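You operate a simulated robot arm through the tools that you are given. There is no shell and no other tool. Be economical: measure what you need, move in short steps, check, and stop when the job is done.

You run a simulated robot arm. Do the job below in one go: nothing can be reset, and whatever is moved stays where it is left.

## Task
Wash the two brushes on the drainer and rack them at X24.
Fine: under the tap till no paint is left; turn the tap off.

It is judged by the outcome, as a careful person would: the job done as asked, and still so three seconds after it is handed in. It fails if anything else is knocked over, pushed out of place, dropped, spilled or broken.

## Robot
A 7-joint arm with a two-finger gripper, hanging from a carriage that runs on a rail from [-7, -2162] to [2, 718] (x, y) and turns from -4.904 to 7.086 rad about z. Base frame: it is fixed where the carriage stands at the start and does not move with it; the origin is on the floor, on the carriage's upright axis, x ahead of it, y to its left, z up; the surface under the hand at the start is at about z = 900. Readings come in mm, rad, newtons and seconds.
With the tool pointing down near the work surface it reaches from about 100 to 460 mm from the robot's upright axis, wherever it stands. Its first joint turns from -2.897 to 2.897 rad. Places, roughly: plate (14x15x2 cm) [200, -500, 900]; round brush [-1500, -750, 1000]. Payload 1.37 kg.
Tool frame: the origin (TCP) lies between the finger pads and is the grasp point; the fingertips stand 16 mm ahead of it; z points along the fingers, y is the line along which they close. The gripper opens to 92 mm. The gripper's body begins 74 mm behind the TCP.
Orientation is that of the tool frame in the base frame, as [roll, pitch, yaw] about the fixed x, y, z axes, in that order (R = Rz(yaw) Ry(pitch) Rx(roll)). With the fingers straight down and closing along the base's y, the tool's x points along the base's -x, its y along +y and its z along -z.

## Interface
- The arm moves only by the tool move_arm. Its argument "commands" is a list of rows, each an object of numbers (a shift or turn left out is 0, a gripper value left out holds the last): "tx", "ty", "tz": the shift along the tool's x, y, z in mm; "ax", "ay", "az": the turn, a rotation vector about the tool's x, y, z in rad; "hand": the gripper command, from -1 (shut) to 1 (fully open), values between in proportion. In form: [{"tx": .., "ty": .., "tz": .., "ax": .., "ay": .., "az": .., "hand": ..}, ...]. A call has 1 to 10 rows; each row shifts and turns the commanded pose from where the row before left it, along the tool's axes as they then stand. Rows are played at 5 a second. More than 50 mm and 0.15 rad between two rows, or a gripper value outside its range, and nothing of the call is played. Where a pose cannot be reached the arm comes as near as it can. A force on the tool above 90 N (or 10 N above the force at the start of the call, whichever is more), or a blocked arm, ends the call early, and 0.2 s more pass. The fingers move at their own pace and stop on an object; they squeeze with about 26 N. The grip force told is the motor's: it shows also when the fingers shut on nothing. Time passes only in rows, and 0.2 s behind the last, so rows that do not move let the fingers close. The reply holds the time, the measured pose of the TCP, the force on the tool along the base axes, the opening and the grip force, in the units named above and with some noise, with the torque about the TCP (base axes, N m) and any sound that the robot's microphone picked up.
- Cameras (640 x 400 px; columns grow to the right, rows downward): "scene" is now at [254.1, 14.6, 1801.7]; the picture's right is [0.25, -0.97, 0.00], its down [-0.90, -0.23, -0.36] and it looks along [0.35, 0.09, -0.93] (base axes); focal length 222 px, centre (320, 200). "wrist" rides on the gripper at [71, 19, -111] in the tool frame; the picture's right is [-0.26, 0.97, 0.00], its down [-0.78, -0.21, -0.59] and it looks along [-0.57, -0.15, 0.81] (tool axes); focal length 280 px, centre (320, 200). There is no depth. A picture from a camera that has moved, and an enlarged one, comes with that camera's place and axes in the base frame and with its lens.
- snapshot(camera): a new picture of that camera. No time passes.
- slide_trunk(by): slides the trunk up (or, below 0, down) by that many mm; the arm and the scene camera ride with it, the base frame stays. It gives what a move gives, with no picture.
- base_move(legs): drives the robot by 1 to 6 legs, each [ahead, left, turn to the left] in mm, mm and rad, along the robot's own axes; the way and the turn of a leg run together, so that a leg with both is an arc; at most 1500 mm and 3.142 rad a leg. The arm and the cameras ride along, it lands a little off, and it stops where it bumps. It keeps to its track: a leg is cut to what the track allows. It gives what a move gives.
- head_to(pan, tilt): turns the head with the scene camera to pan (to the left, within 2.705 rad either way) and tilt (down, from -0.506 to 1.204), counted from straight ahead of the robot. It gives what a move gives.
- enlarge(camera, box): a new picture of the part [left, top, right, bottom] of that camera's present view, enlarged. No time passes.
- sign_off(): hands the job in; it is judged then, once.

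Go step by step. Nothing tells you exact positions but the pictures and the camera data: compare them with the known pose of the tool, close in by small moves and look again before you grip or let go. The budget is 120 turns and 78 pictures, counting those below and the enlarged ones. Unless the task says otherwise, let go and move clear before handing in, and close with one line.

The tools are called after "Request:" as name(argument=value, ...) on one line, values as JSON. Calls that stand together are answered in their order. move_arm: Moves the arm, as the interface text tells. Its arguments: {"type":"object","properties":{"commands":{"type":"array","items":{"type":"object","properties":{"tx":{"type":"number"},"ty":{"type":"number"},"tz":{"type":"number"},"ax":{"type":"number"},"ay":{"type":"number"},"az":{"type":"number"},"hand":{"type":"number"}}}}},"required":["commands"]} The other tools are called the same way: slide_trunk (by) slides the trunk up or down; base_move (legs) drives the base; head_to (pan, tilt) turns the head that bears the scene camera; snapshot (camera) takes a picture; enlarge (camera, box) takes an enlarged picture of a part of a camera's view; sign_off () hands the job in.

At the start:

```text
time_s: 0.0
tool_pos: [291.9, -69.1, 1000.4]
ee_rot: [3.141, -0.001, 3.14]
wrist_force: [-0.8, 1.1, 1.0]
ft_torque: [0.0, 0.02, -0.03]
grip_width: 91.8
gripper_force: 0.0
trunk travel left (down, up): [-625.0, 35.0]
robot x, y, heading: [1.4, 5.3, -0.001]
head pan, tilt: [0.248, 1.201]
```

scene: 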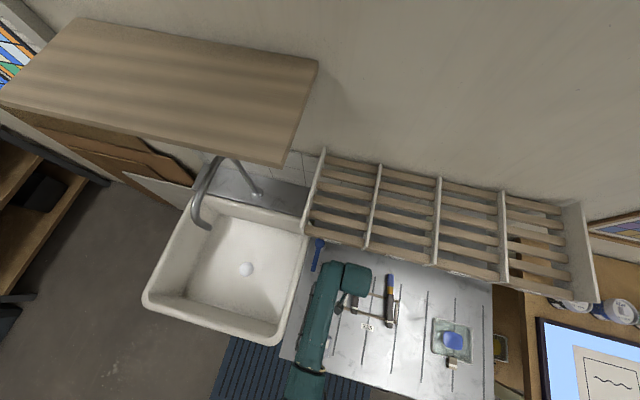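
wrist: 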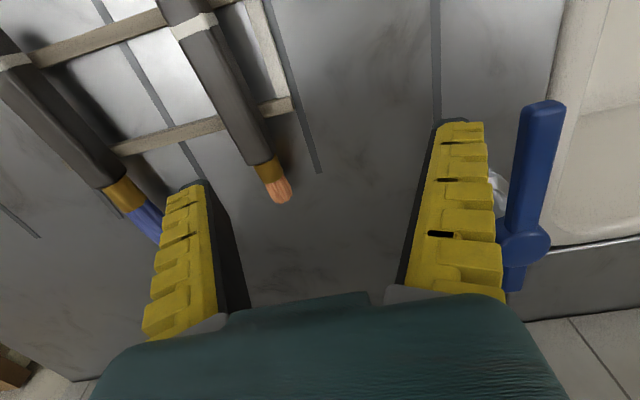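

I see a sink with tap at upper left, a drainer with brushes on a small rest, a slatted rack behind. I'll take closer pictures to find the brushes, the tap handle and the rack labels.

Request:
enlarge(camera="scene", box=[280, 220, 520, 370])

Request:
enlarge(camera="scene", box=[140, 130, 340, 255])

Request:
enlarge(camera="scene", box=[290, 140, 610, 340])

```text
2.67 times, centred on (400, 295) of scene
camera zoom: at [254.1, 14.6, 1801.7], right [0.25, -0.97, 0.0], down [-0.9, -0.23, -0.36], along [0.35, 0.09, -0.93], focal length 592 px, centre (107, -53)
```

zoom: 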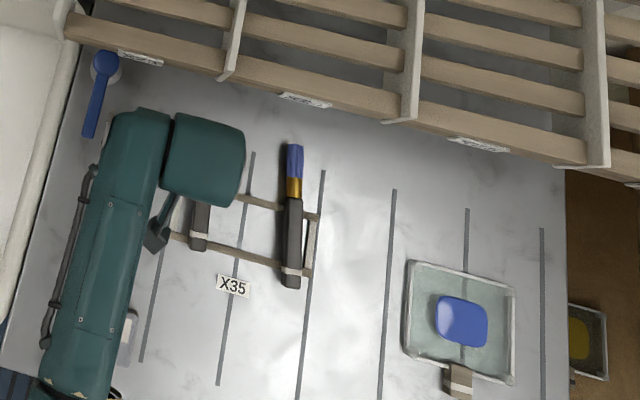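

```text
3.20 times, centred on (240, 192) of scene
camera zoom: at [254.1, 14.6, 1801.7], right [0.25, -0.97, 0.0], down [-0.9, -0.23, -0.36], along [0.35, 0.09, -0.93], focal length 711 px, centre (576, 224)
```

zoom: 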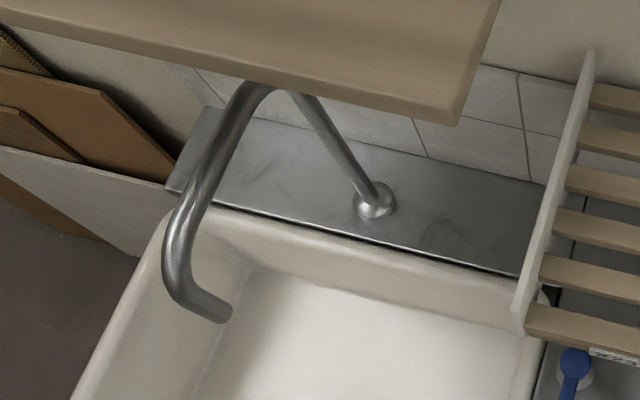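

```text
2.00 times, centred on (450, 240) of scene
camera zoom: at [254.1, 14.6, 1801.7], right [0.25, -0.97, 0.0], down [-0.9, -0.23, -0.36], along [0.35, 0.09, -0.93], focal length 444 px, centre (60, 120)
```

zoom: 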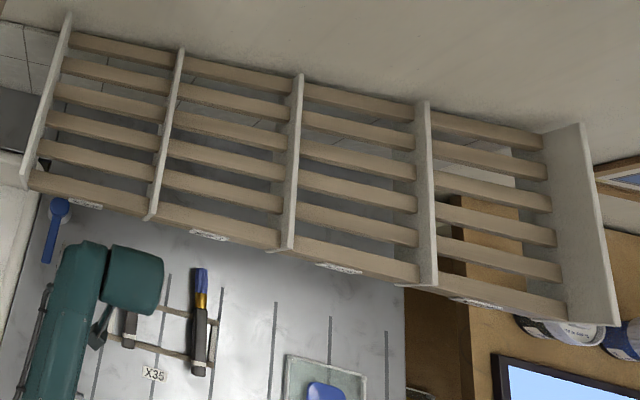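

The rack bays carry labels too small to read from here, and a blue lever sits beside the sink. I'll look closer at both.

Request:
enlarge(camera="scene", box=[296, 220, 376, 270])

Request:
enlarge(camera="scene", box=[370, 240, 550, 310])

Request:
enlarge(camera="wrist", box=[420, 80, 640, 320])

```text
8.00 times, centred on (336, 245) of scene
camera zoom: at [254.1, 14.6, 1801.7], right [0.25, -0.97, 0.0], down [-0.9, -0.23, -0.36], along [0.35, 0.09, -0.93], focal length 1777 px, centre (192, -160)
```

zoom: 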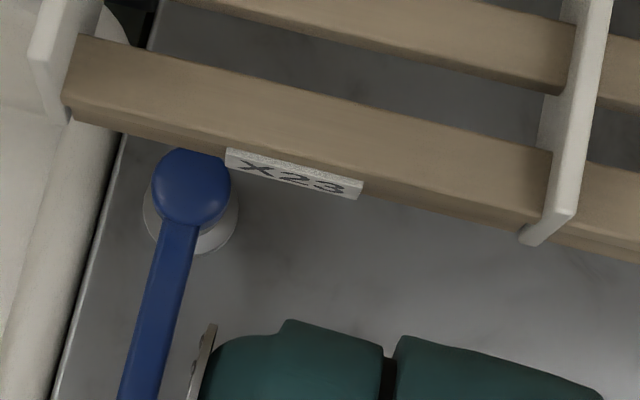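

```text
3.56 times, centred on (460, 275) of scene
camera zoom: at [254.1, 14.6, 1801.7], right [0.25, -0.97, 0.0], down [-0.9, -0.23, -0.36], along [0.35, 0.09, -0.93], focal length 790 px, centre (-178, -67)
```

zoom: 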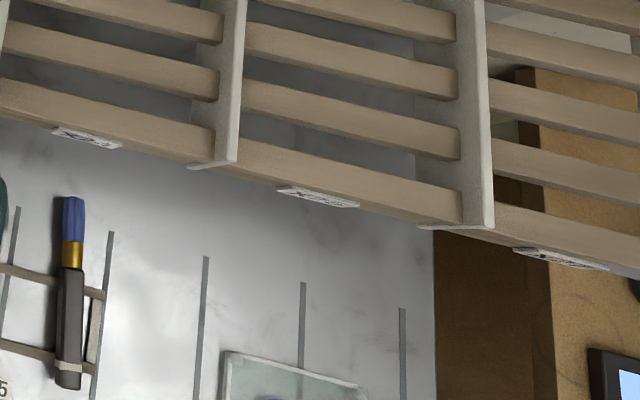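

```text
1.67 times, centred on (530, 200) of wrist
camera zoom: at [218.6, -50.1, 1111.9], right [0.26, 0.97, 0.0], down [0.78, -0.21, 0.59], along [0.57, -0.15, -0.81], focal length 467 px, centre (-30, 200)
```

zoom: 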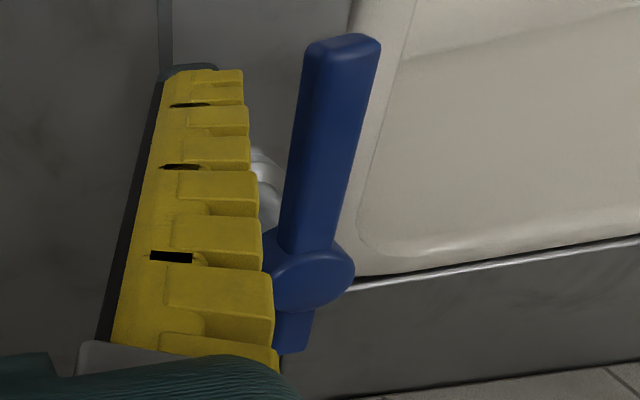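

The lever's hub is near [402, 55, 965], its handle reaching back to about x=300. I'll pitch the wrist camera up to see the rack face and its labels.

Request:
move_arm(commands=[{"tx": 30, "tz": -20}, {"tx": 30, "tz": -20}, {"ay": -0.15}, {"ay": -0.15}, {"ay": -0.15}, {"ay": -0.15}])

Request:
snapshot(camera="wrist")

Request:
snapshot(camera="scene")

```text
time_s: 1.4
tool_pos: [230.9, -70.3, 1040.4]
ee_rot: [-3.14, 0.601, -3.141]
wrist_force: [0.5, -0.5, -0.2]
ft_torque: [-0.02, 0.04, -0.02]
grip_width: 91.7
gripper_force: 0.1
trunk travel left (down, up): [-625.0, 35.0]
robot x, y, heading: [4.1, -3.4, 0.004]
head pan, tilt: [0.248, 1.201]
```

```text
69 pictures are left
camera wrist: at [108.8, -50.0, 1092.4], right [0.22, 0.97, 0.15], down [0.31, -0.21, 0.93], along [0.93, -0.15, -0.34], focal length 280 px, centre (320, 200)
```

wrist: 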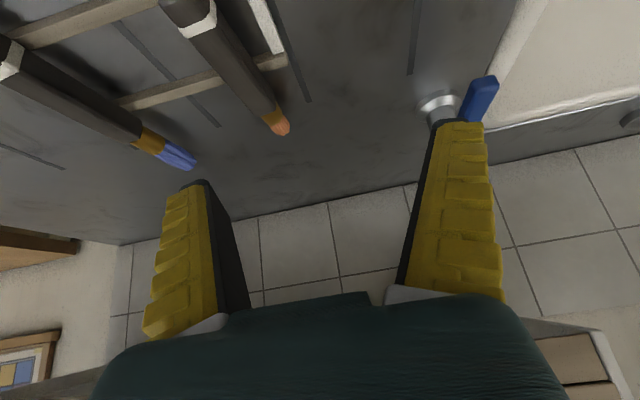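

```text
68 pictures are left
camera scene: at [254.2, 14.6, 1801.8], right [0.25, -0.97, 0.0], down [-0.9, -0.23, -0.36], along [0.35, 0.09, -0.93], focal length 222 px, centre (320, 200)
```

scene: 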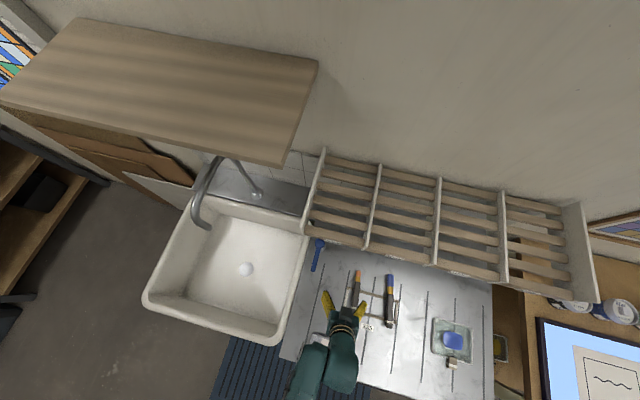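

The rack hangs at about z 1150, x≥385. I'll enlarge on the bay labels and the brushes directly.

Request:
enlarge(camera="scene", box=[370, 235, 426, 270])

Request:
enlarge(camera="scene", box=[430, 250, 486, 285])

Request:
enlarge(camera="scene", box=[310, 250, 422, 350])

```text
11.43 times, centred on (398, 252) of scene
camera zoom: at [254.2, 14.6, 1801.8], right [0.25, -0.97, 0.0], down [-0.9, -0.23, -0.36], along [0.35, 0.09, -0.93], focal length 2538 px, centre (-571, -400)
```

zoom: 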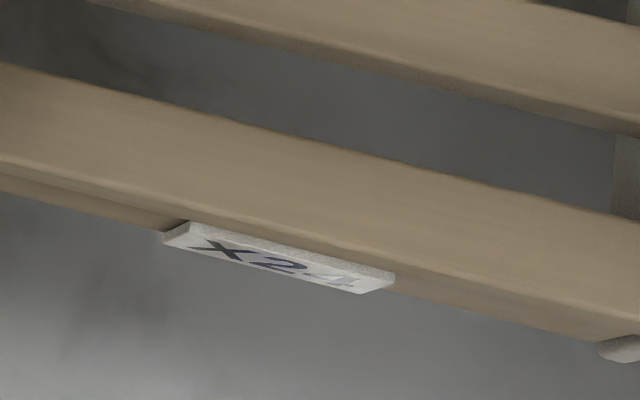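

```text
11.43 times, centred on (458, 268) of scene
camera zoom: at [254.2, 14.6, 1801.8], right [0.25, -0.97, 0.0], down [-0.9, -0.23, -0.36], along [0.35, 0.09, -0.93], focal length 2538 px, centre (-1257, -571)
```

zoom: 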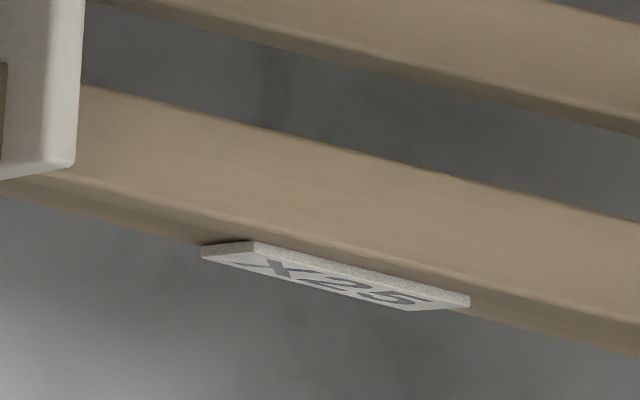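

```text
4.00 times, centred on (366, 300) of scene
camera zoom: at [254.2, 14.6, 1801.8], right [0.25, -0.97, 0.0], down [-0.9, -0.23, -0.36], along [0.35, 0.09, -0.93], focal length 888 px, centre (136, -200)
```

zoom: 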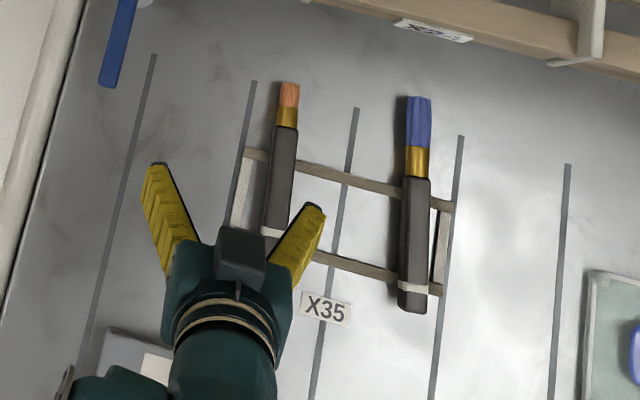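

X24 is the second bay. Orange brush tip is near [339, -113, 923], the blue brush runs roughly [360, -232] to [185, -247]. Now I'll straighten the tool and move toward the blue lever for a closer look.

Request:
move_arm(commands=[{"ay": 0.15}, {"ay": 0.15}, {"ay": 0.15}, {"ay": 0.15}, {"ty": 42}, {"ty": 42}, {"ty": 41, "tx": -10}])

Request:
snapshot(camera="wrist")

Request:
enlarge(camera="scene", box=[290, 220, 410, 360])

```text
time_s: 3.0
tool_pos: [239.6, 57.1, 1039.8]
ee_rot: [3.141, -0.001, -3.142]
wrist_force: [-0.4, 0.3, -0.2]
ft_torque: [0.01, -0.05, -0.02]
grip_width: 92.0
gripper_force: 0.1
trunk travel left (down, up): [-625.0, 35.0]
robot x, y, heading: [-2.2, -0.2, -0.0]
head pan, tilt: [0.248, 1.201]
```

```text
64 pictures are left
camera wrist: at [168.0, 76.1, 1151.3], right [0.26, 0.96, 0.0], down [0.78, -0.21, 0.59], along [0.57, -0.16, -0.81], focal length 280 px, centre (320, 200)
```

wrist: 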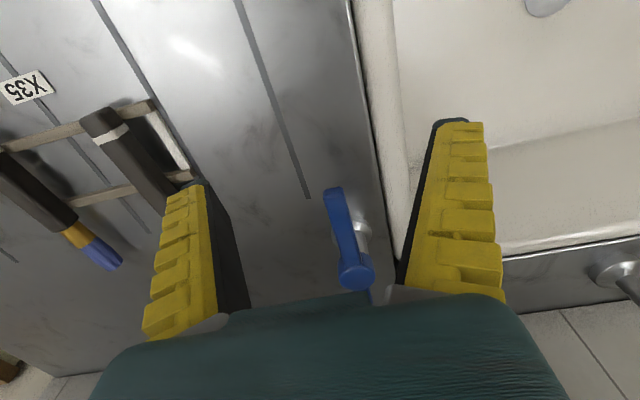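

```text
2.86 times, centred on (350, 290) of scene
camera zoom: at [254.0, 14.5, 1801.7], right [0.25, -0.97, 0.0], down [-0.9, -0.23, -0.36], along [0.35, 0.09, -0.93], focal length 635 px, centre (234, -57)
```

zoom: 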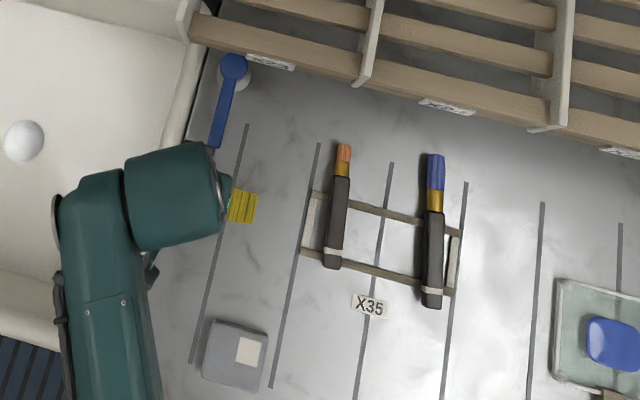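

The lever lies along x at y≈51, from x=300 to its hub at x≈401, height about 956. I'll straddle its handle with half-open fingers.

Request:
move_arm(commands=[{"tx": -34, "ty": -3, "hand": 0.0}, {"tx": -34, "ty": -3}, {"tz": 25}, {"tz": 25}, {"tz": 25}, {"tz": 8}, {}])

Request:
snapshot(camera="wrist")

```text
time_s: 4.6
tool_pos: [308.3, 50.1, 957.4]
ee_rot: [3.141, -0.001, 3.141]
wrist_force: [0.6, 0.2, 0.0]
ft_torque: [0.03, 0.0, 0.0]
grip_width: 49.0
gripper_force: 2.1
trunk travel left (down, up): [-625.0, 35.0]
robot x, y, heading: [-0.5, 0.1, 0.001]
head pan, tilt: [0.248, 1.201]
```

```text
62 pictures are left
camera wrist: at [236.7, 69.5, 1068.8], right [0.26, 0.97, 0.0], down [0.78, -0.21, 0.59], along [0.57, -0.15, -0.81], focal length 280 px, centre (320, 200)
```

wrist: 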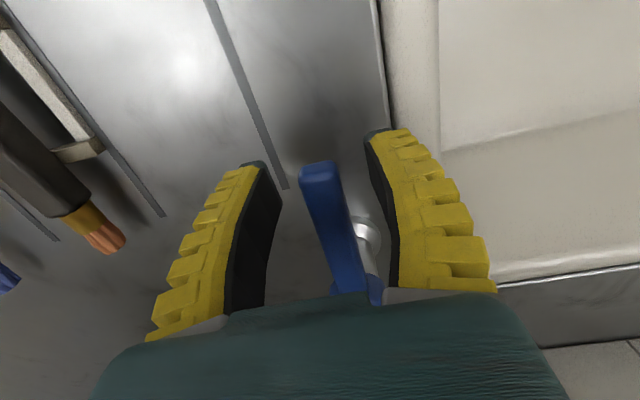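

The handle is between the fingers. I'll test a small sideways push toward the sink and watch the force.

Request:
move_arm(commands=[{"ty": 10}, {"ty": 10}, {"ty": 10}, {"ty": 8}])

Request:
enlarge(camera="scene", box=[160, 150, 400, 300])

```text
time_s: 5.6
tool_pos: [308.1, 79.3, 954.6]
ee_rot: [-3.129, -0.002, 3.138]
wrist_force: [7.0, -31.6, -5.9]
ft_torque: [0.44, 0.24, 0.17]
grip_width: 70.7
gripper_force: 16.6
trunk travel left (down, up): [-625.0, 35.0]
robot x, y, heading: [-0.5, -0.2, 0.004]
head pan, tilt: [0.248, 1.201]
```

```text
2.67 times, centred on (280, 225) of scene
camera zoom: at [254.4, 11.9, 1801.8], right [0.25, -0.97, 0.0], down [-0.9, -0.23, -0.36], along [0.35, 0.08, -0.93], focal length 592 px, centre (427, 133)
```

zoom: 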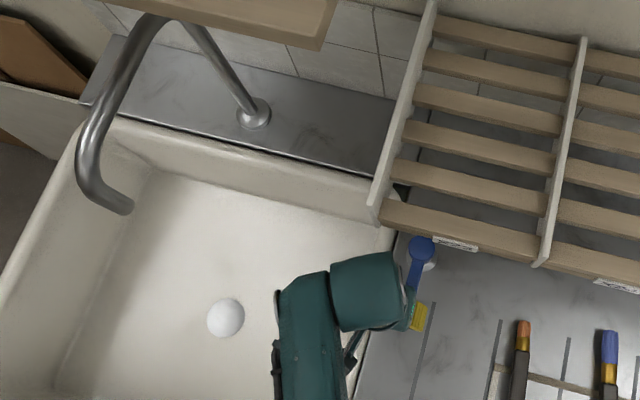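

It resists toward the sink, so I back off and try the other way.

Request:
move_arm(commands=[{"ty": -15}, {"ty": -13}, {"ty": -10}, {"ty": -10}, {"ty": -10}, {"ty": -10}])

Request:
enlarge(camera="scene", box=[160, 150, 400, 300])

```text
time_s: 7.0
tool_pos: [308.3, 19.2, 958.2]
ee_rot: [3.141, -0.001, 3.142]
wrist_force: [-0.3, -0.2, 0.9]
ft_torque: [0.01, -0.01, 0.06]
grip_width: 49.2
gripper_force: 2.5
trunk travel left (down, up): [-625.0, 35.0]
robot x, y, heading: [-2.0, 2.1, -0.0]
head pan, tilt: [0.248, 1.201]
```

```text
2.67 times, centred on (280, 225) of scene
camera zoom: at [254.1, 14.6, 1801.7], right [0.25, -0.97, 0.0], down [-0.9, -0.23, -0.36], along [0.35, 0.09, -0.93], focal length 592 px, centre (427, 133)
```

zoom: 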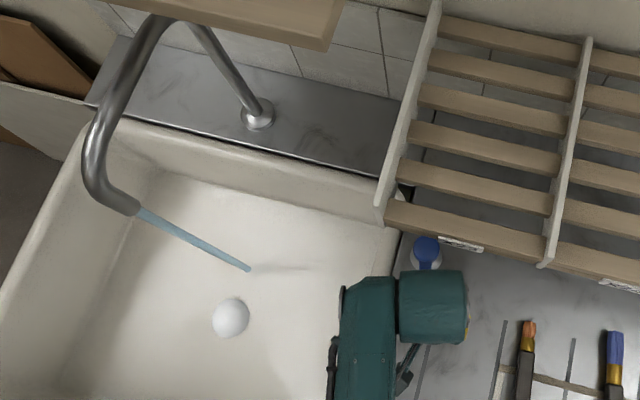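

Water is now running into the sink. I lift off the lever and go over the orange brush (axis from about [204, -124] to [339, -113]), pitching the tool a little forward for the later racking.

Request:
move_arm(commands=[{"tz": -40}, {"tz": -45}, {"tx": 20, "ty": -46}, {"tx": 24, "ty": -47}, {"tx": 24, "ty": -47, "hand": 0.1}, {"az": -0.078}, {"ay": -0.13}, {"ay": -0.13}, {"ay": -0.14}])

Request:
snapshot(camera="wrist")

Request:
enlarge(camera="scene", box=[290, 220, 410, 360])

```text
refused: row 3 steps farther than a row can; nothing moved
```

```text
59 pictures are left
camera wrist: at [237.0, 39.1, 1069.3], right [0.26, 0.97, 0.0], down [0.78, -0.21, 0.59], along [0.57, -0.15, -0.81], focal length 280 px, centre (320, 200)
```

wrist: 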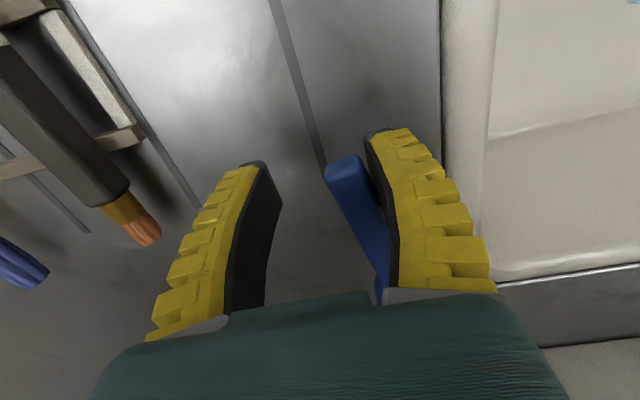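

```text
2.86 times, centred on (350, 290) of scene
camera zoom: at [254.1, 14.6, 1801.7], right [0.25, -0.97, 0.0], down [-0.9, -0.23, -0.36], along [0.35, 0.09, -0.93], focal length 635 px, centre (234, -57)
```

zoom: 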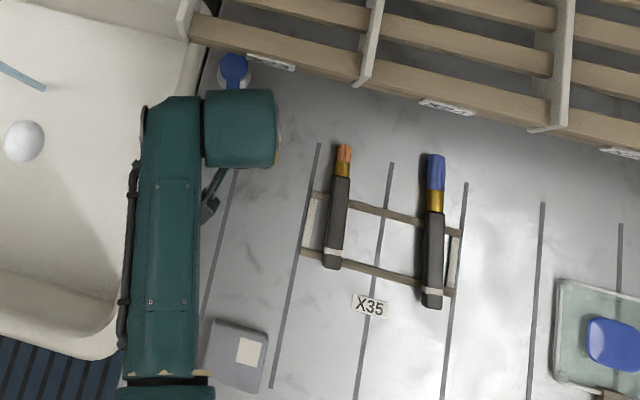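

One row was too long. I repeat with shorter rows.

Request:
move_arm(commands=[{"tz": -40}, {"tz": -45}, {"tx": 17, "ty": -35}, {"tx": 17, "ty": -35}, {"tx": 17, "ty": -35, "hand": 0.1}, {"tx": 17, "ty": -35}, {"az": -0.078}, {"ay": -0.13}, {"ay": -0.13}, {"ay": -0.14}])

```text
time_s: 9.2
tool_pos: [241.7, -121.9, 1042.0]
ee_rot: [-3.14, 0.402, -3.062]
wrist_force: [0.3, -0.6, 0.0]
ft_torque: [0.01, 0.02, 0.0]
grip_width: 53.5
gripper_force: 2.6
trunk travel left (down, up): [-625.0, 35.0]
robot x, y, heading: [-5.2, -0.4, 0.001]
head pan, tilt: [0.248, 1.201]
```

Request:
move_arm(commands=[{"tz": 27.6, "tx": 11.7}, {"tz": 27.6, "tx": 11.7}])

Request:
snapshot(camera="wrist")

```text
time_s: 9.8
tool_pos: [241.7, -122.2, 983.0]
ee_rot: [3.141, 0.401, -3.063]
wrist_force: [-0.1, -0.7, 0.4]
ft_torque: [0.01, 0.0, 0.02]
grip_width: 53.6
gripper_force: 2.6
trunk travel left (down, up): [-625.0, 35.0]
robot x, y, heading: [0.7, -3.5, -0.002]
head pan, tilt: [0.248, 1.201]
```

```text
57 pictures are left
camera wrist: at [130.7, -110.4, 1057.6], right [0.17, 0.98, 0.1], down [0.5, -0.17, 0.85], along [0.85, -0.09, -0.52], focal length 280 px, centre (320, 200)
```

wrist: 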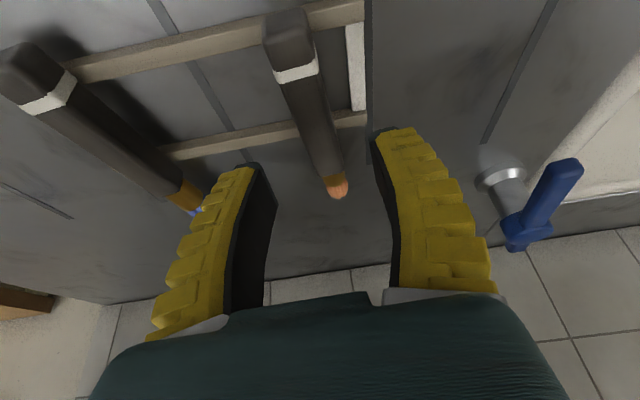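

The brush is centred between the fingers. I descend to z≈932 and grip.

Request:
move_arm(commands=[{"tz": 23, "tx": 9.7}, {"tz": 24, "tx": 10}, {"hand": -1}, {"hand": -1}, {"hand": -1}])

Request:
snapshot(camera="wrist")

```text
time_s: 11.0
tool_pos: [241.1, -121.3, 932.1]
ee_rot: [-3.139, 0.402, -3.062]
wrist_force: [-4.2, 0.5, 12.0]
ft_torque: [0.05, 0.02, -0.05]
grip_width: 16.3
gripper_force: 26.0
trunk travel left (down, up): [-625.0, 35.0]
robot x, y, heading: [3.2, 3.6, 0.001]
head pan, tilt: [0.248, 1.201]
```

```text
56 pictures are left
camera wrist: at [131.0, -110.6, 1007.2], right [0.17, 0.98, 0.1], down [0.5, -0.17, 0.85], along [0.85, -0.09, -0.52], focal length 280 px, centre (320, 200)
```

wrist: 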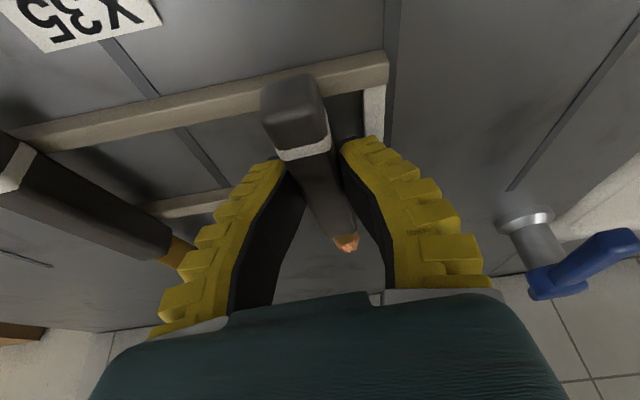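

Gripped at 16 mm. Lifting straight up.

Request:
move_arm(commands=[{"tz": -18.4, "tx": -7.8}, {"tz": -36.8, "tx": -15.6}, {"tz": -36.8, "tx": -15.6}])

Request:
snapshot(camera="wrist")

```text
time_s: 11.8
tool_pos: [239.9, -120.6, 1030.6]
ee_rot: [3.139, 0.398, -3.068]
wrist_force: [0.7, -0.7, -1.8]
ft_torque: [-0.01, 0.01, 0.0]
grip_width: 11.8
gripper_force: 25.8
trunk travel left (down, up): [-625.0, 35.0]
robot x, y, heading: [-2.0, -0.3, 0.0]
head pan, tilt: [0.248, 1.201]
```

```text
55 pictures are left
camera wrist: at [129.4, -110.2, 1107.0], right [0.17, 0.98, 0.1], down [0.51, -0.17, 0.85], along [0.85, -0.09, -0.52], focal length 280 px, centre (320, 200)
```

wrist: 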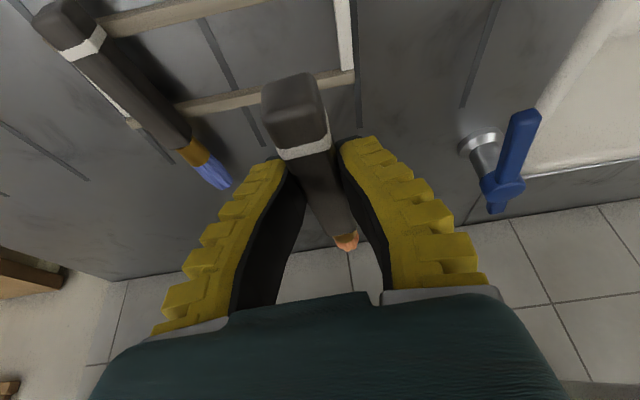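

The brush is held firmly. I drive left toward the sink, stopping just short of the water stream.

Request:
base_move(legs=[[0, 430, 0]])

Request:
snapshot(camera="wrist")

Request:
snapshot(camera="scene")

```text
time_s: 14.4
tool_pos: [242.1, 306.2, 1031.1]
ee_rot: [3.14, 0.4, -3.065]
wrist_force: [0.0, -0.4, -0.2]
ft_torque: [-0.01, 0.02, 0.03]
grip_width: 11.9
gripper_force: 26.5
trunk travel left (down, up): [-625.0, 35.0]
robot x, y, heading: [-2.4, 429.9, -0.001]
head pan, tilt: [0.248, 1.201]
```

```text
54 pictures are left
camera wrist: at [131.3, 317.2, 1107.1], right [0.17, 0.98, 0.1], down [0.5, -0.17, 0.85], along [0.85, -0.09, -0.52], focal length 280 px, centre (320, 200)
```

wrist: 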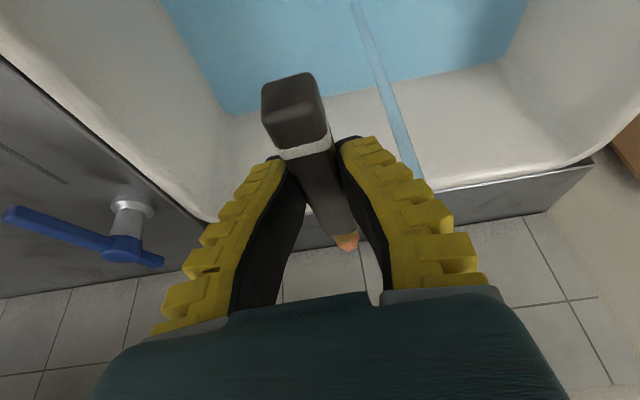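

```text
53 pictures are left
camera scene: at [255.4, 442.2, 1801.7], right [0.25, -0.97, 0.0], down [-0.9, -0.23, -0.36], along [0.35, 0.09, -0.93], focal length 222 px, centre (320, 200)
```

scene: 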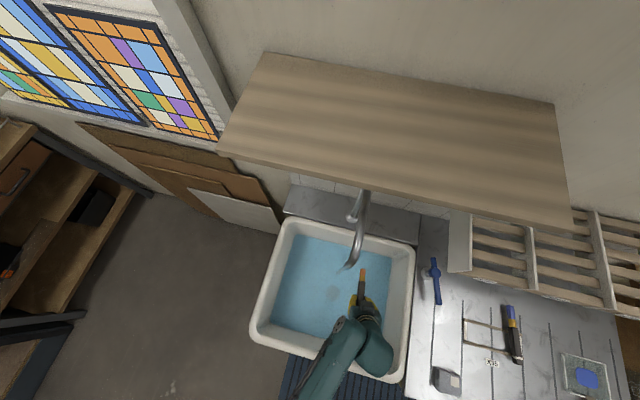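

The sink is collecting water, so I'll keep an eye on the level. The stream is near [328, 375]; I move the bristles (around [328, 313]) under it.

Request:
move_arm(commands=[{"ty": 31, "tx": -2}, {"ty": 31, "tx": -2}, {}, {}, {}])

Request:
snapshot(camera="wrist")

Request:
enlarge(camera="scene", box=[240, 180, 440, 305])

```text
time_s: 15.6
tool_pos: [240.6, 369.7, 1033.6]
ee_rot: [3.141, 0.401, -3.066]
wrist_force: [0.4, -0.3, -1.3]
ft_torque: [0.0, 0.02, -0.01]
grip_width: 12.0
gripper_force: 26.5
trunk travel left (down, up): [-625.0, 35.0]
robot x, y, heading: [2.6, 427.5, -0.001]
head pan, tilt: [0.248, 1.201]
```

```text
52 pictures are left
camera wrist: at [129.7, 380.2, 1109.0], right [0.17, 0.98, 0.1], down [0.5, -0.17, 0.85], along [0.85, -0.09, -0.52], focal length 280 px, centre (320, 200)
```

wrist: 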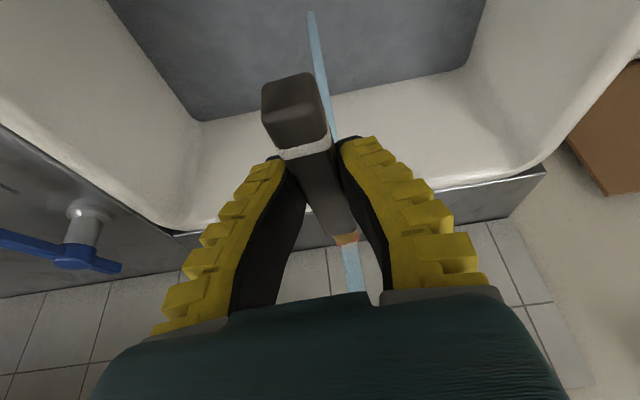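

```text
3.20 times, centred on (340, 242) of scene
camera zoom: at [255.4, 442.2, 1801.7], right [0.25, -0.97, 0.0], down [-0.9, -0.23, -0.36], along [0.35, 0.09, -0.93], focal length 711 px, centre (256, 64)
```

zoom: 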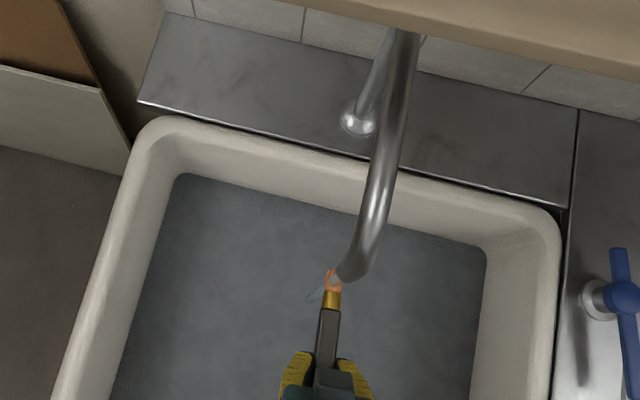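

The stream is hitting the bristles and paint is washing off. I hold here and then look again.

Request:
move_arm(commands=[{}, {}, {}, {}, {}, {}, {}, {}, {}, {}])

Request:
enlarge(camera="scene", box=[240, 180, 440, 305])

```text
time_s: 17.8
tool_pos: [241.3, 368.2, 1033.6]
ee_rot: [-3.141, 0.401, -3.063]
wrist_force: [0.7, 0.7, -0.4]
ft_torque: [0.01, -0.01, 0.0]
grip_width: 12.0
gripper_force: 25.6
trunk travel left (down, up): [-625.0, 35.0]
robot x, y, heading: [2.2, 426.4, -0.001]
head pan, tilt: [0.248, 1.201]
```

```text
3.20 times, centred on (340, 242) of scene
camera zoom: at [255.4, 442.2, 1801.7], right [0.25, -0.97, 0.0], down [-0.9, -0.23, -0.36], along [0.35, 0.09, -0.93], focal length 711 px, centre (256, 64)
```

zoom: 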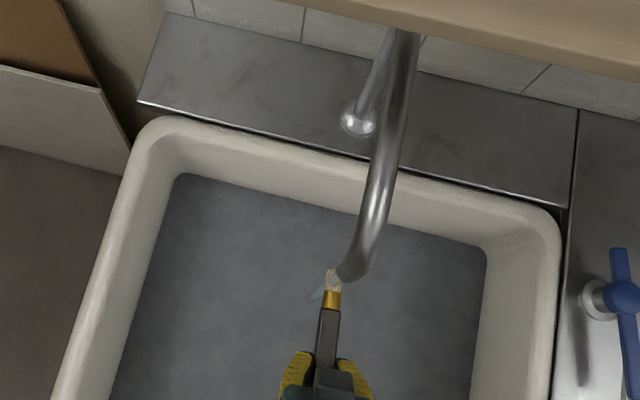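

Request:
move_arm(commands=[{}, {}, {}, {}, {}, {}, {}, {}, {}, {}])

Request:
enlarge(camera="scene", box=[320, 250, 368, 280])

```text
time_s: 20.0
tool_pos: [240.2, 368.5, 1034.4]
ee_rot: [3.141, 0.398, -3.065]
wrist_force: [0.2, 0.7, -1.6]
ft_torque: [-0.02, -0.01, 0.03]
grip_width: 11.9
gripper_force: 25.6
trunk travel left (down, up): [-625.0, 35.0]
robot x, y, heading: [1.5, 427.6, 0.001]
head pan, tilt: [0.248, 1.201]
```

```text
13.33 times, centred on (344, 265) of scene
camera zoom: at [255.4, 442.2, 1801.7], right [0.25, -0.97, 0.0], down [-0.9, -0.23, -0.36], along [0.35, 0.09, -0.93], focal length 2962 px, centre (0, -667)
```

zoom: 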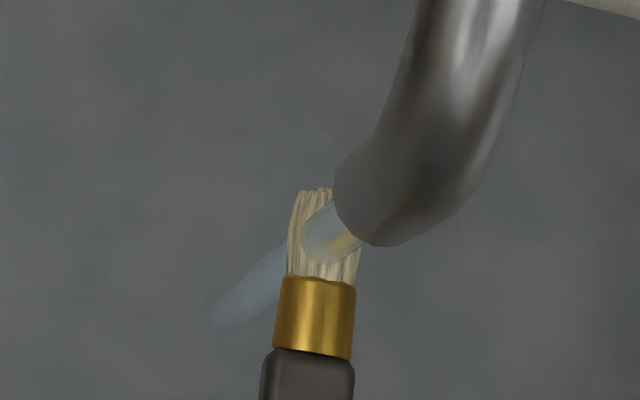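

The bristles look clean from above. I rinse a moment longer, then pull out of the stream and check.

Request:
move_arm(commands=[{}, {}, {}, {}, {}, {"ty": -35}, {"ty": -35}])

Request:
enlarge(camera="scene", box=[320, 240, 400, 290])

Request:
enlarge(camera="wrist", box=[240, 50, 440, 290])

Request:
snapshot(camera="scene")

```text
time_s: 21.6
tool_pos: [246.1, 298.8, 1033.1]
ee_rot: [3.141, 0.399, -3.065]
wrist_force: [-0.4, 0.7, -0.8]
ft_torque: [-0.03, -0.03, -0.01]
grip_width: 11.7
gripper_force: 25.3
trunk travel left (down, up): [-625.0, 35.0]
robot x, y, heading: [2.8, 427.8, -0.004]
head pan, tilt: [0.248, 1.201]
```

```text
8.00 times, centred on (360, 265) of scene
camera zoom: at [255.3, 442.2, 1801.7], right [0.25, -0.97, 0.0], down [-0.9, -0.23, -0.36], along [0.35, 0.09, -0.93], focal length 1777 px, centre (0, -320)
```

zoom: 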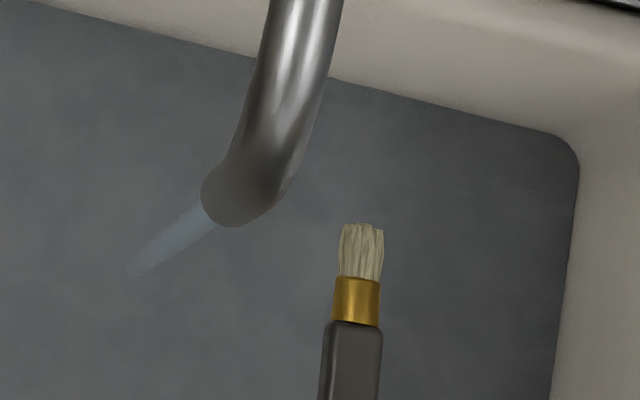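

```text
1.67 times, centred on (340, 170) of wrist
camera zoom: at [134.6, 310.1, 1108.3], right [0.17, 0.98, 0.1], down [0.5, -0.17, 0.85], along [0.85, -0.09, -0.52], focal length 467 px, centre (287, 250)
```

zoom: 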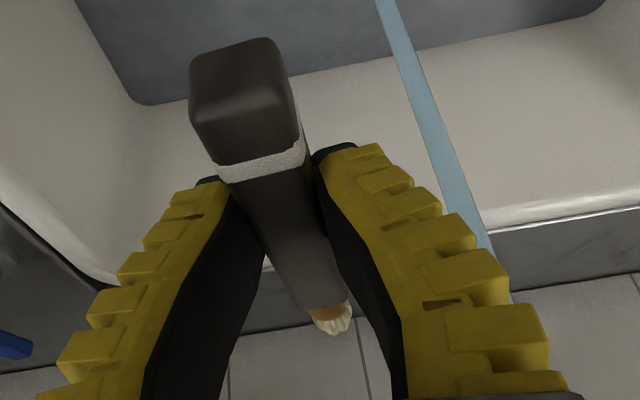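

```text
46 pictures are left
camera scene: at [255.3, 442.2, 1801.7], right [0.25, -0.97, 0.0], down [-0.9, -0.23, -0.36], along [0.35, 0.09, -0.93], focal length 222 px, centre (320, 200)
```

scene: 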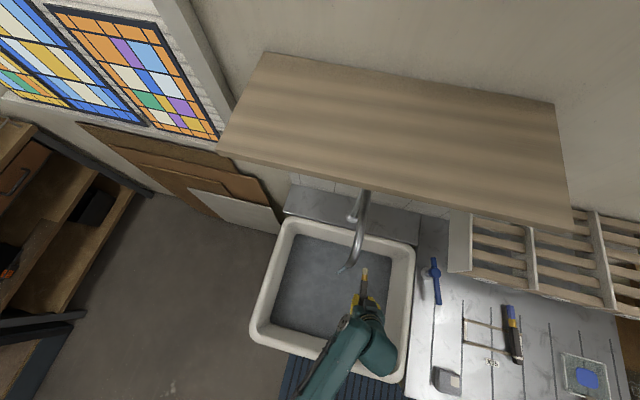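

The orange brush is clean and the sink level is steady. Now I drive back to the rack, to bring the brush in front of bay X24.

Request:
base_move(legs=[[0, -449, 0]])

Request:
move_arm(commands=[{"tz": -41, "tx": -17}, {"tz": -41, "tx": -17}, {"tz": -41, "tx": -17}, {"tz": -41, "tx": -17}, {"tz": -41, "tx": -17}])

Request:
snapshot(camera="wrist")

Request:
enlarge(camera="scene", box=[240, 140, 480, 290])

```text
time_s: 24.3
tool_pos: [244.6, -150.8, 1034.5]
ee_rot: [3.141, 0.401, -3.068]
wrist_force: [-0.6, -0.8, -1.2]
ft_torque: [0.03, 0.01, 0.02]
grip_width: 11.7
gripper_force: 26.0
trunk travel left (down, up): [-625.0, 35.0]
robot x, y, heading: [-1.5, -23.7, -0.003]
head pan, tilt: [0.248, 1.201]
```

```text
time_s: 25.5
tool_pos: [241.4, -151.7, 1254.9]
ee_rot: [3.141, 0.397, -3.067]
wrist_force: [-1.0, 0.9, -1.2]
ft_torque: [-0.02, -0.05, -0.01]
grip_width: 12.0
gripper_force: 26.1
trunk travel left (down, up): [-625.0, 35.0]
robot x, y, heading: [-4.0, -22.9, -0.004]
head pan, tilt: [0.248, 1.201]
```

```text
45 pictures are left
camera wrist: at [131.4, -140.7, 1330.7], right [0.17, 0.98, 0.1], down [0.5, -0.17, 0.85], along [0.85, -0.09, -0.52], focal length 280 px, centre (320, 200)
```

wrist: 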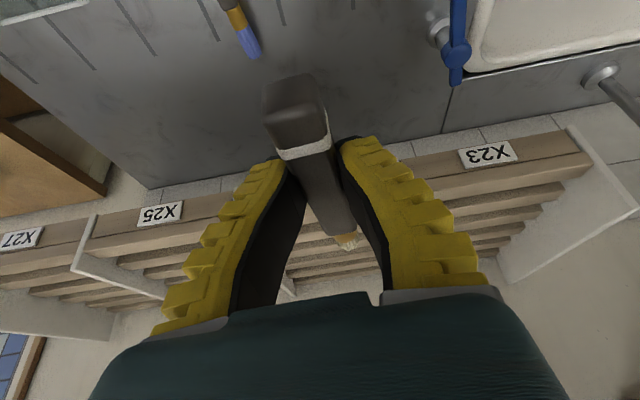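

```text
2.67 times, centred on (360, 215) of scene
camera zoom: at [254.0, -8.4, 1801.7], right [0.24, -0.97, 0.0], down [-0.9, -0.23, -0.36], along [0.35, 0.09, -0.93], focal length 592 px, centre (213, 160)
```

zoom: 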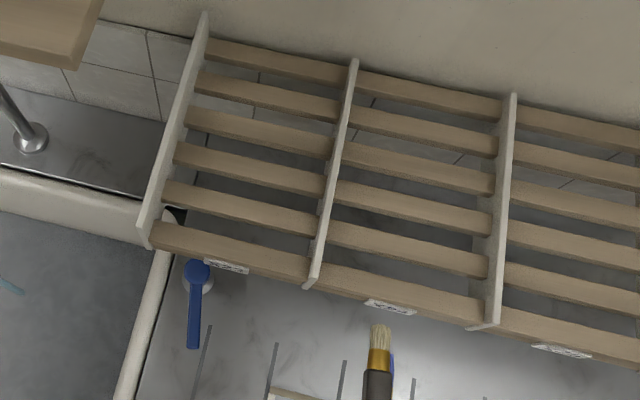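

The rack's front is at x≈378–385, label height 1160, bay X24 centred on y≈-171 between dividers near -82 and -261. I square the brush, align the carriage with the bay and then take another look.

Request:
move_arm(commands=[{"ty": 40}, {"ty": 40}, {"ty": 40}])

Request:
base_move(legs=[[0, -110, 0]])

Request:
move_arm(commands=[{"tx": -45.9, "tz": 19.4}, {"tx": -45.9, "tz": 19.4}])

Request:
snapshot(camera="wrist")

Request:
enlarge(camera="scene", box=[200, 130, 440, 300])

```text
time_s: 26.3
tool_pos: [233.1, -32.5, 1254.4]
ee_rot: [3.141, 0.4, -3.068]
wrist_force: [-0.7, 0.0, -1.0]
ft_torque: [-0.01, 0.02, 0.01]
grip_width: 11.8
gripper_force: 25.9
trunk travel left (down, up): [-625.0, 35.0]
robot x, y, heading: [-1.8, -20.4, -0.005]
head pan, tilt: [0.248, 1.201]
```

```text
time_s: 27.5
tool_pos: [232.8, -141.6, 1254.0]
ee_rot: [-3.141, 0.399, -3.065]
wrist_force: [0.0, 0.5, -0.7]
ft_torque: [0.02, 0.02, -0.01]
grip_width: 11.9
gripper_force: 26.1
trunk travel left (down, up): [-625.0, 35.0]
robot x, y, heading: [0.0, -135.3, -0.002]
head pan, tilt: [0.248, 1.201]
```

```text
time_s: 28.1
tool_pos: [332.7, -133.5, 1253.2]
ee_rot: [3.141, 0.398, -3.065]
wrist_force: [-0.4, 0.2, -1.1]
ft_torque: [0.02, -0.03, -0.02]
grip_width: 12.1
gripper_force: 25.6
trunk travel left (down, up): [-625.0, 35.0]
robot x, y, heading: [-3.7, -133.7, -0.004]
head pan, tilt: [0.248, 1.201]
```

```text
43 pictures are left
camera wrist: at [222.9, -123.2, 1328.8], right [0.17, 0.98, 0.1], down [0.5, -0.17, 0.85], along [0.85, -0.09, -0.52], focal length 280 px, centre (320, 200)
```

wrist: 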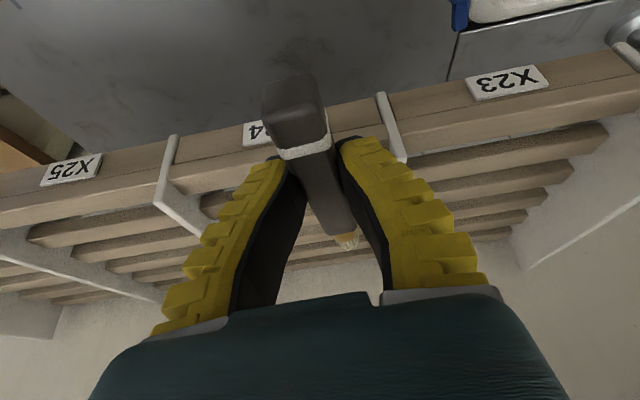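

```text
2.35 times, centred on (320, 215) of scene
camera zoom: at [253.4, -117.9, 1801.7], right [0.24, -0.97, 0.0], down [-0.9, -0.23, -0.36], along [0.35, 0.09, -0.93], focal length 523 px, centre (320, 165)
```

zoom: 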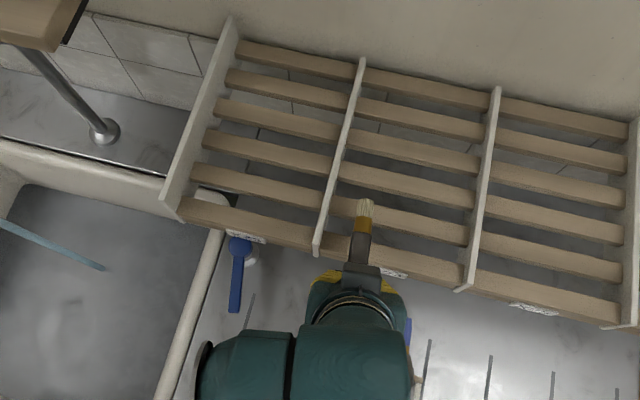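

The brush tip is over bay X24. I advance another 100 mm, shifting slightly right, then descend partway.

Request:
move_arm(commands=[{"tx": -45.9, "tz": 19.4, "ty": -8}, {"tx": -45.9, "tz": 19.4, "ty": -8}, {"tz": 18.4, "tx": 7.8}, {"tz": 18.4, "tx": 7.8}])

Request:
snapshot(camera="wrist")

Request:
enlarge(camera="scene", box=[260, 150, 420, 280])

```text
refused: row 1 steps farther than a row can; nothing moved
```

```text
41 pictures are left
camera wrist: at [222.9, -123.2, 1328.8], right [0.17, 0.98, 0.1], down [0.5, -0.17, 0.85], along [0.85, -0.09, -0.52], focal length 280 px, centre (320, 200)
```

wrist: 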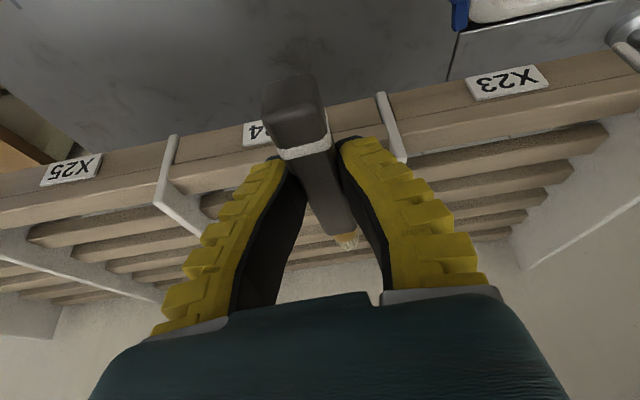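

```text
3.08 times, centred on (340, 215) of scene
camera zoom: at [253.4, -117.9, 1801.7], right [0.24, -0.97, 0.0], down [-0.9, -0.23, -0.36], along [0.35, 0.09, -0.93], focal length 683 px, centre (258, 154)
```

zoom: 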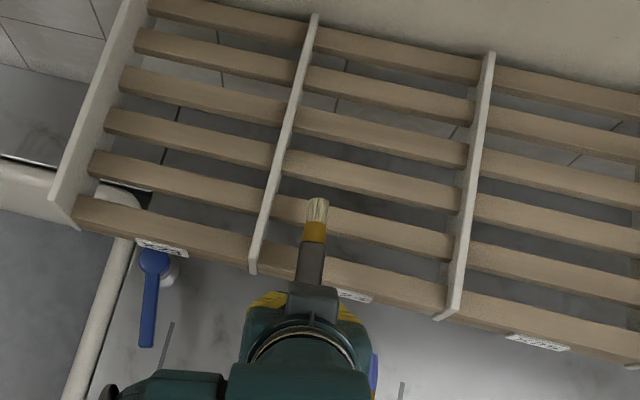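

The step was slightly too long; nothing moved. Repeating with shorter rows.

Request:
move_arm(commands=[{"tx": -30.6, "tz": 13, "ty": -6}, {"tx": -30.6, "tz": 13, "ty": -6}, {"tx": -30.6, "tz": 13, "ty": -6}, {"tz": 18.4, "tx": 7.8}, {"tz": 18.4, "tx": 7.8}])

```text
time_s: 29.3
tool_pos: [433.4, -145.0, 1214.4]
ee_rot: [-3.141, 0.402, -3.066]
wrist_force: [0.4, -0.7, 0.3]
ft_torque: [0.0, 0.05, -0.02]
grip_width: 11.8
gripper_force: 25.8
trunk travel left (down, up): [-625.0, 35.0]
robot x, y, heading: [2.0, -135.0, -0.006]
head pan, tilt: [0.248, 1.201]
```

Request:
snapshot(camera="wrist")

Request:
enlarge(camera="scene", box=[260, 150, 420, 280])

```text
39 pictures are left
camera wrist: at [323.1, -133.0, 1289.5], right [0.17, 0.98, 0.1], down [0.5, -0.18, 0.85], along [0.85, -0.09, -0.52], focal length 280 px, centre (320, 200)
```

wrist: 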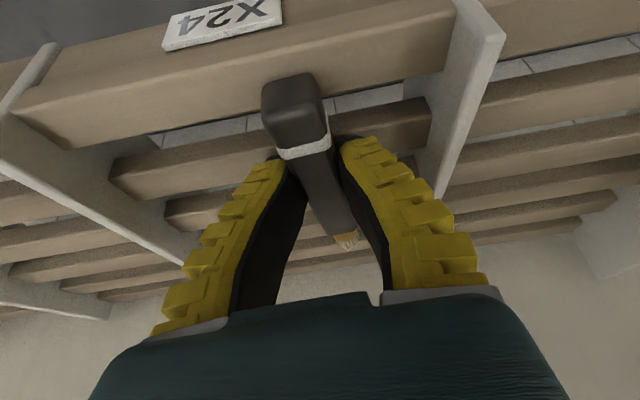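

```text
3.08 times, centred on (340, 215) of scene
camera zoom: at [253.8, -117.9, 1801.8], right [0.24, -0.97, 0.0], down [-0.9, -0.23, -0.36], along [0.35, 0.09, -0.93], focal length 683 px, centre (258, 154)
```

zoom: 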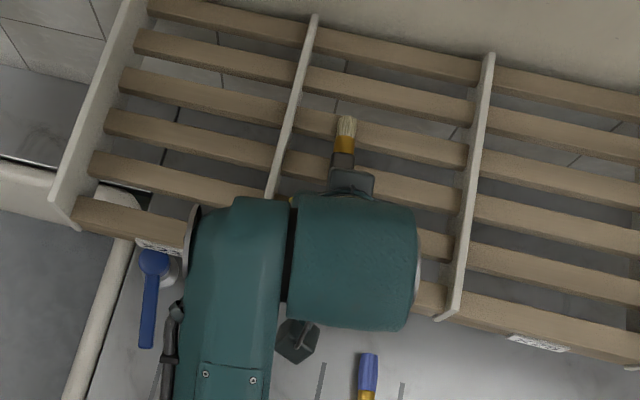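

The brush hangs over slats 2–4 inside bay X24. I descend in small steps, watching for contact.

Request:
move_arm(commands=[{"tz": 5.5, "tx": 2.3}, {"tz": 5.5, "tx": 2.3}])

Request:
move_arm(commands=[{"tz": 3.7, "tx": 1.6}, {}])

Request:
move_arm(commands=[{"tz": 3.7, "tx": 1.6}, {}])

```text
time_s: 29.9
tool_pos: [437.0, -144.8, 1207.1]
ee_rot: [-3.14, 0.412, -3.068]
wrist_force: [-2.6, 0.5, 26.2]
ft_torque: [0.05, -0.12, -0.04]
grip_width: 25.2
gripper_force: 26.2
trunk travel left (down, up): [-625.0, 35.0]
robot x, y, heading: [-4.3, -134.4, -0.003]
head pan, tilt: [0.248, 1.201]
```

```text
time_s: 30.5
tool_pos: [437.2, -144.3, 1204.4]
ee_rot: [-3.14, 0.416, -3.067]
wrist_force: [-7.8, 1.6, 44.3]
ft_torque: [-0.04, 0.48, -0.04]
grip_width: 24.5
gripper_force: 25.9
trunk travel left (down, up): [-625.0, 35.0]
robot x, y, heading: [-0.3, -129.9, -0.003]
head pan, tilt: [0.248, 1.201]
```

```text
time_s: 31.1
tool_pos: [438.4, -144.5, 1202.8]
ee_rot: [3.141, 0.419, -3.068]
wrist_force: [-15.3, 1.0, 56.3]
ft_torque: [-0.08, 0.97, -0.03]
grip_width: 24.2
gripper_force: 26.0
trunk travel left (down, up): [-625.0, 35.0]
robot x, y, heading: [0.1, -132.5, -0.003]
head pan, tilt: [0.248, 1.201]
```

Contact with the slats. I back off to relieve the force before releasing.

Request:
move_arm(commands=[{"tz": -5.5, "tx": -2.3}, {"tz": -3.7, "tx": -1.6}, {}])

Request:
snapshot(camera="wrist")

Request:
enlarge(camera="scene", box=[260, 150, 420, 280])

```text
time_s: 31.9
tool_pos: [437.2, -144.1, 1207.2]
ee_rot: [3.14, 0.408, -3.068]
wrist_force: [5.4, 1.0, 24.1]
ft_torque: [0.02, -0.38, 0.04]
grip_width: 20.7
gripper_force: 26.0
trunk travel left (down, up): [-625.0, 35.0]
robot x, y, heading: [-0.4, -135.6, 0.0]
head pan, tilt: [0.248, 1.201]
```

```text
37 pictures are left
camera wrist: at [325.4, -133.2, 1281.6], right [0.17, 0.98, 0.1], down [0.5, -0.18, 0.85], along [0.85, -0.09, -0.52], focal length 280 px, centre (320, 200)
```

wrist: 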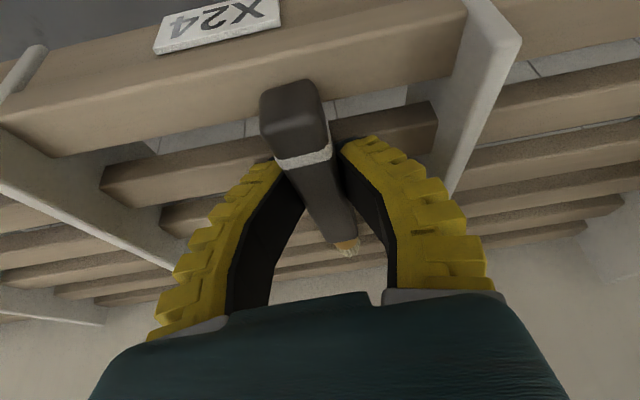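

```text
3.08 times, centred on (340, 215) of scene
camera zoom: at [254.6, -117.8, 1802.1], right [0.24, -0.97, 0.0], down [-0.9, -0.23, -0.36], along [0.35, 0.09, -0.93], focal length 683 px, centre (258, 154)
```

zoom: 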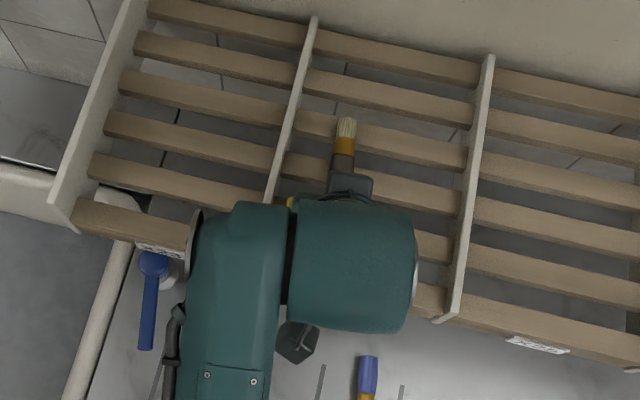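

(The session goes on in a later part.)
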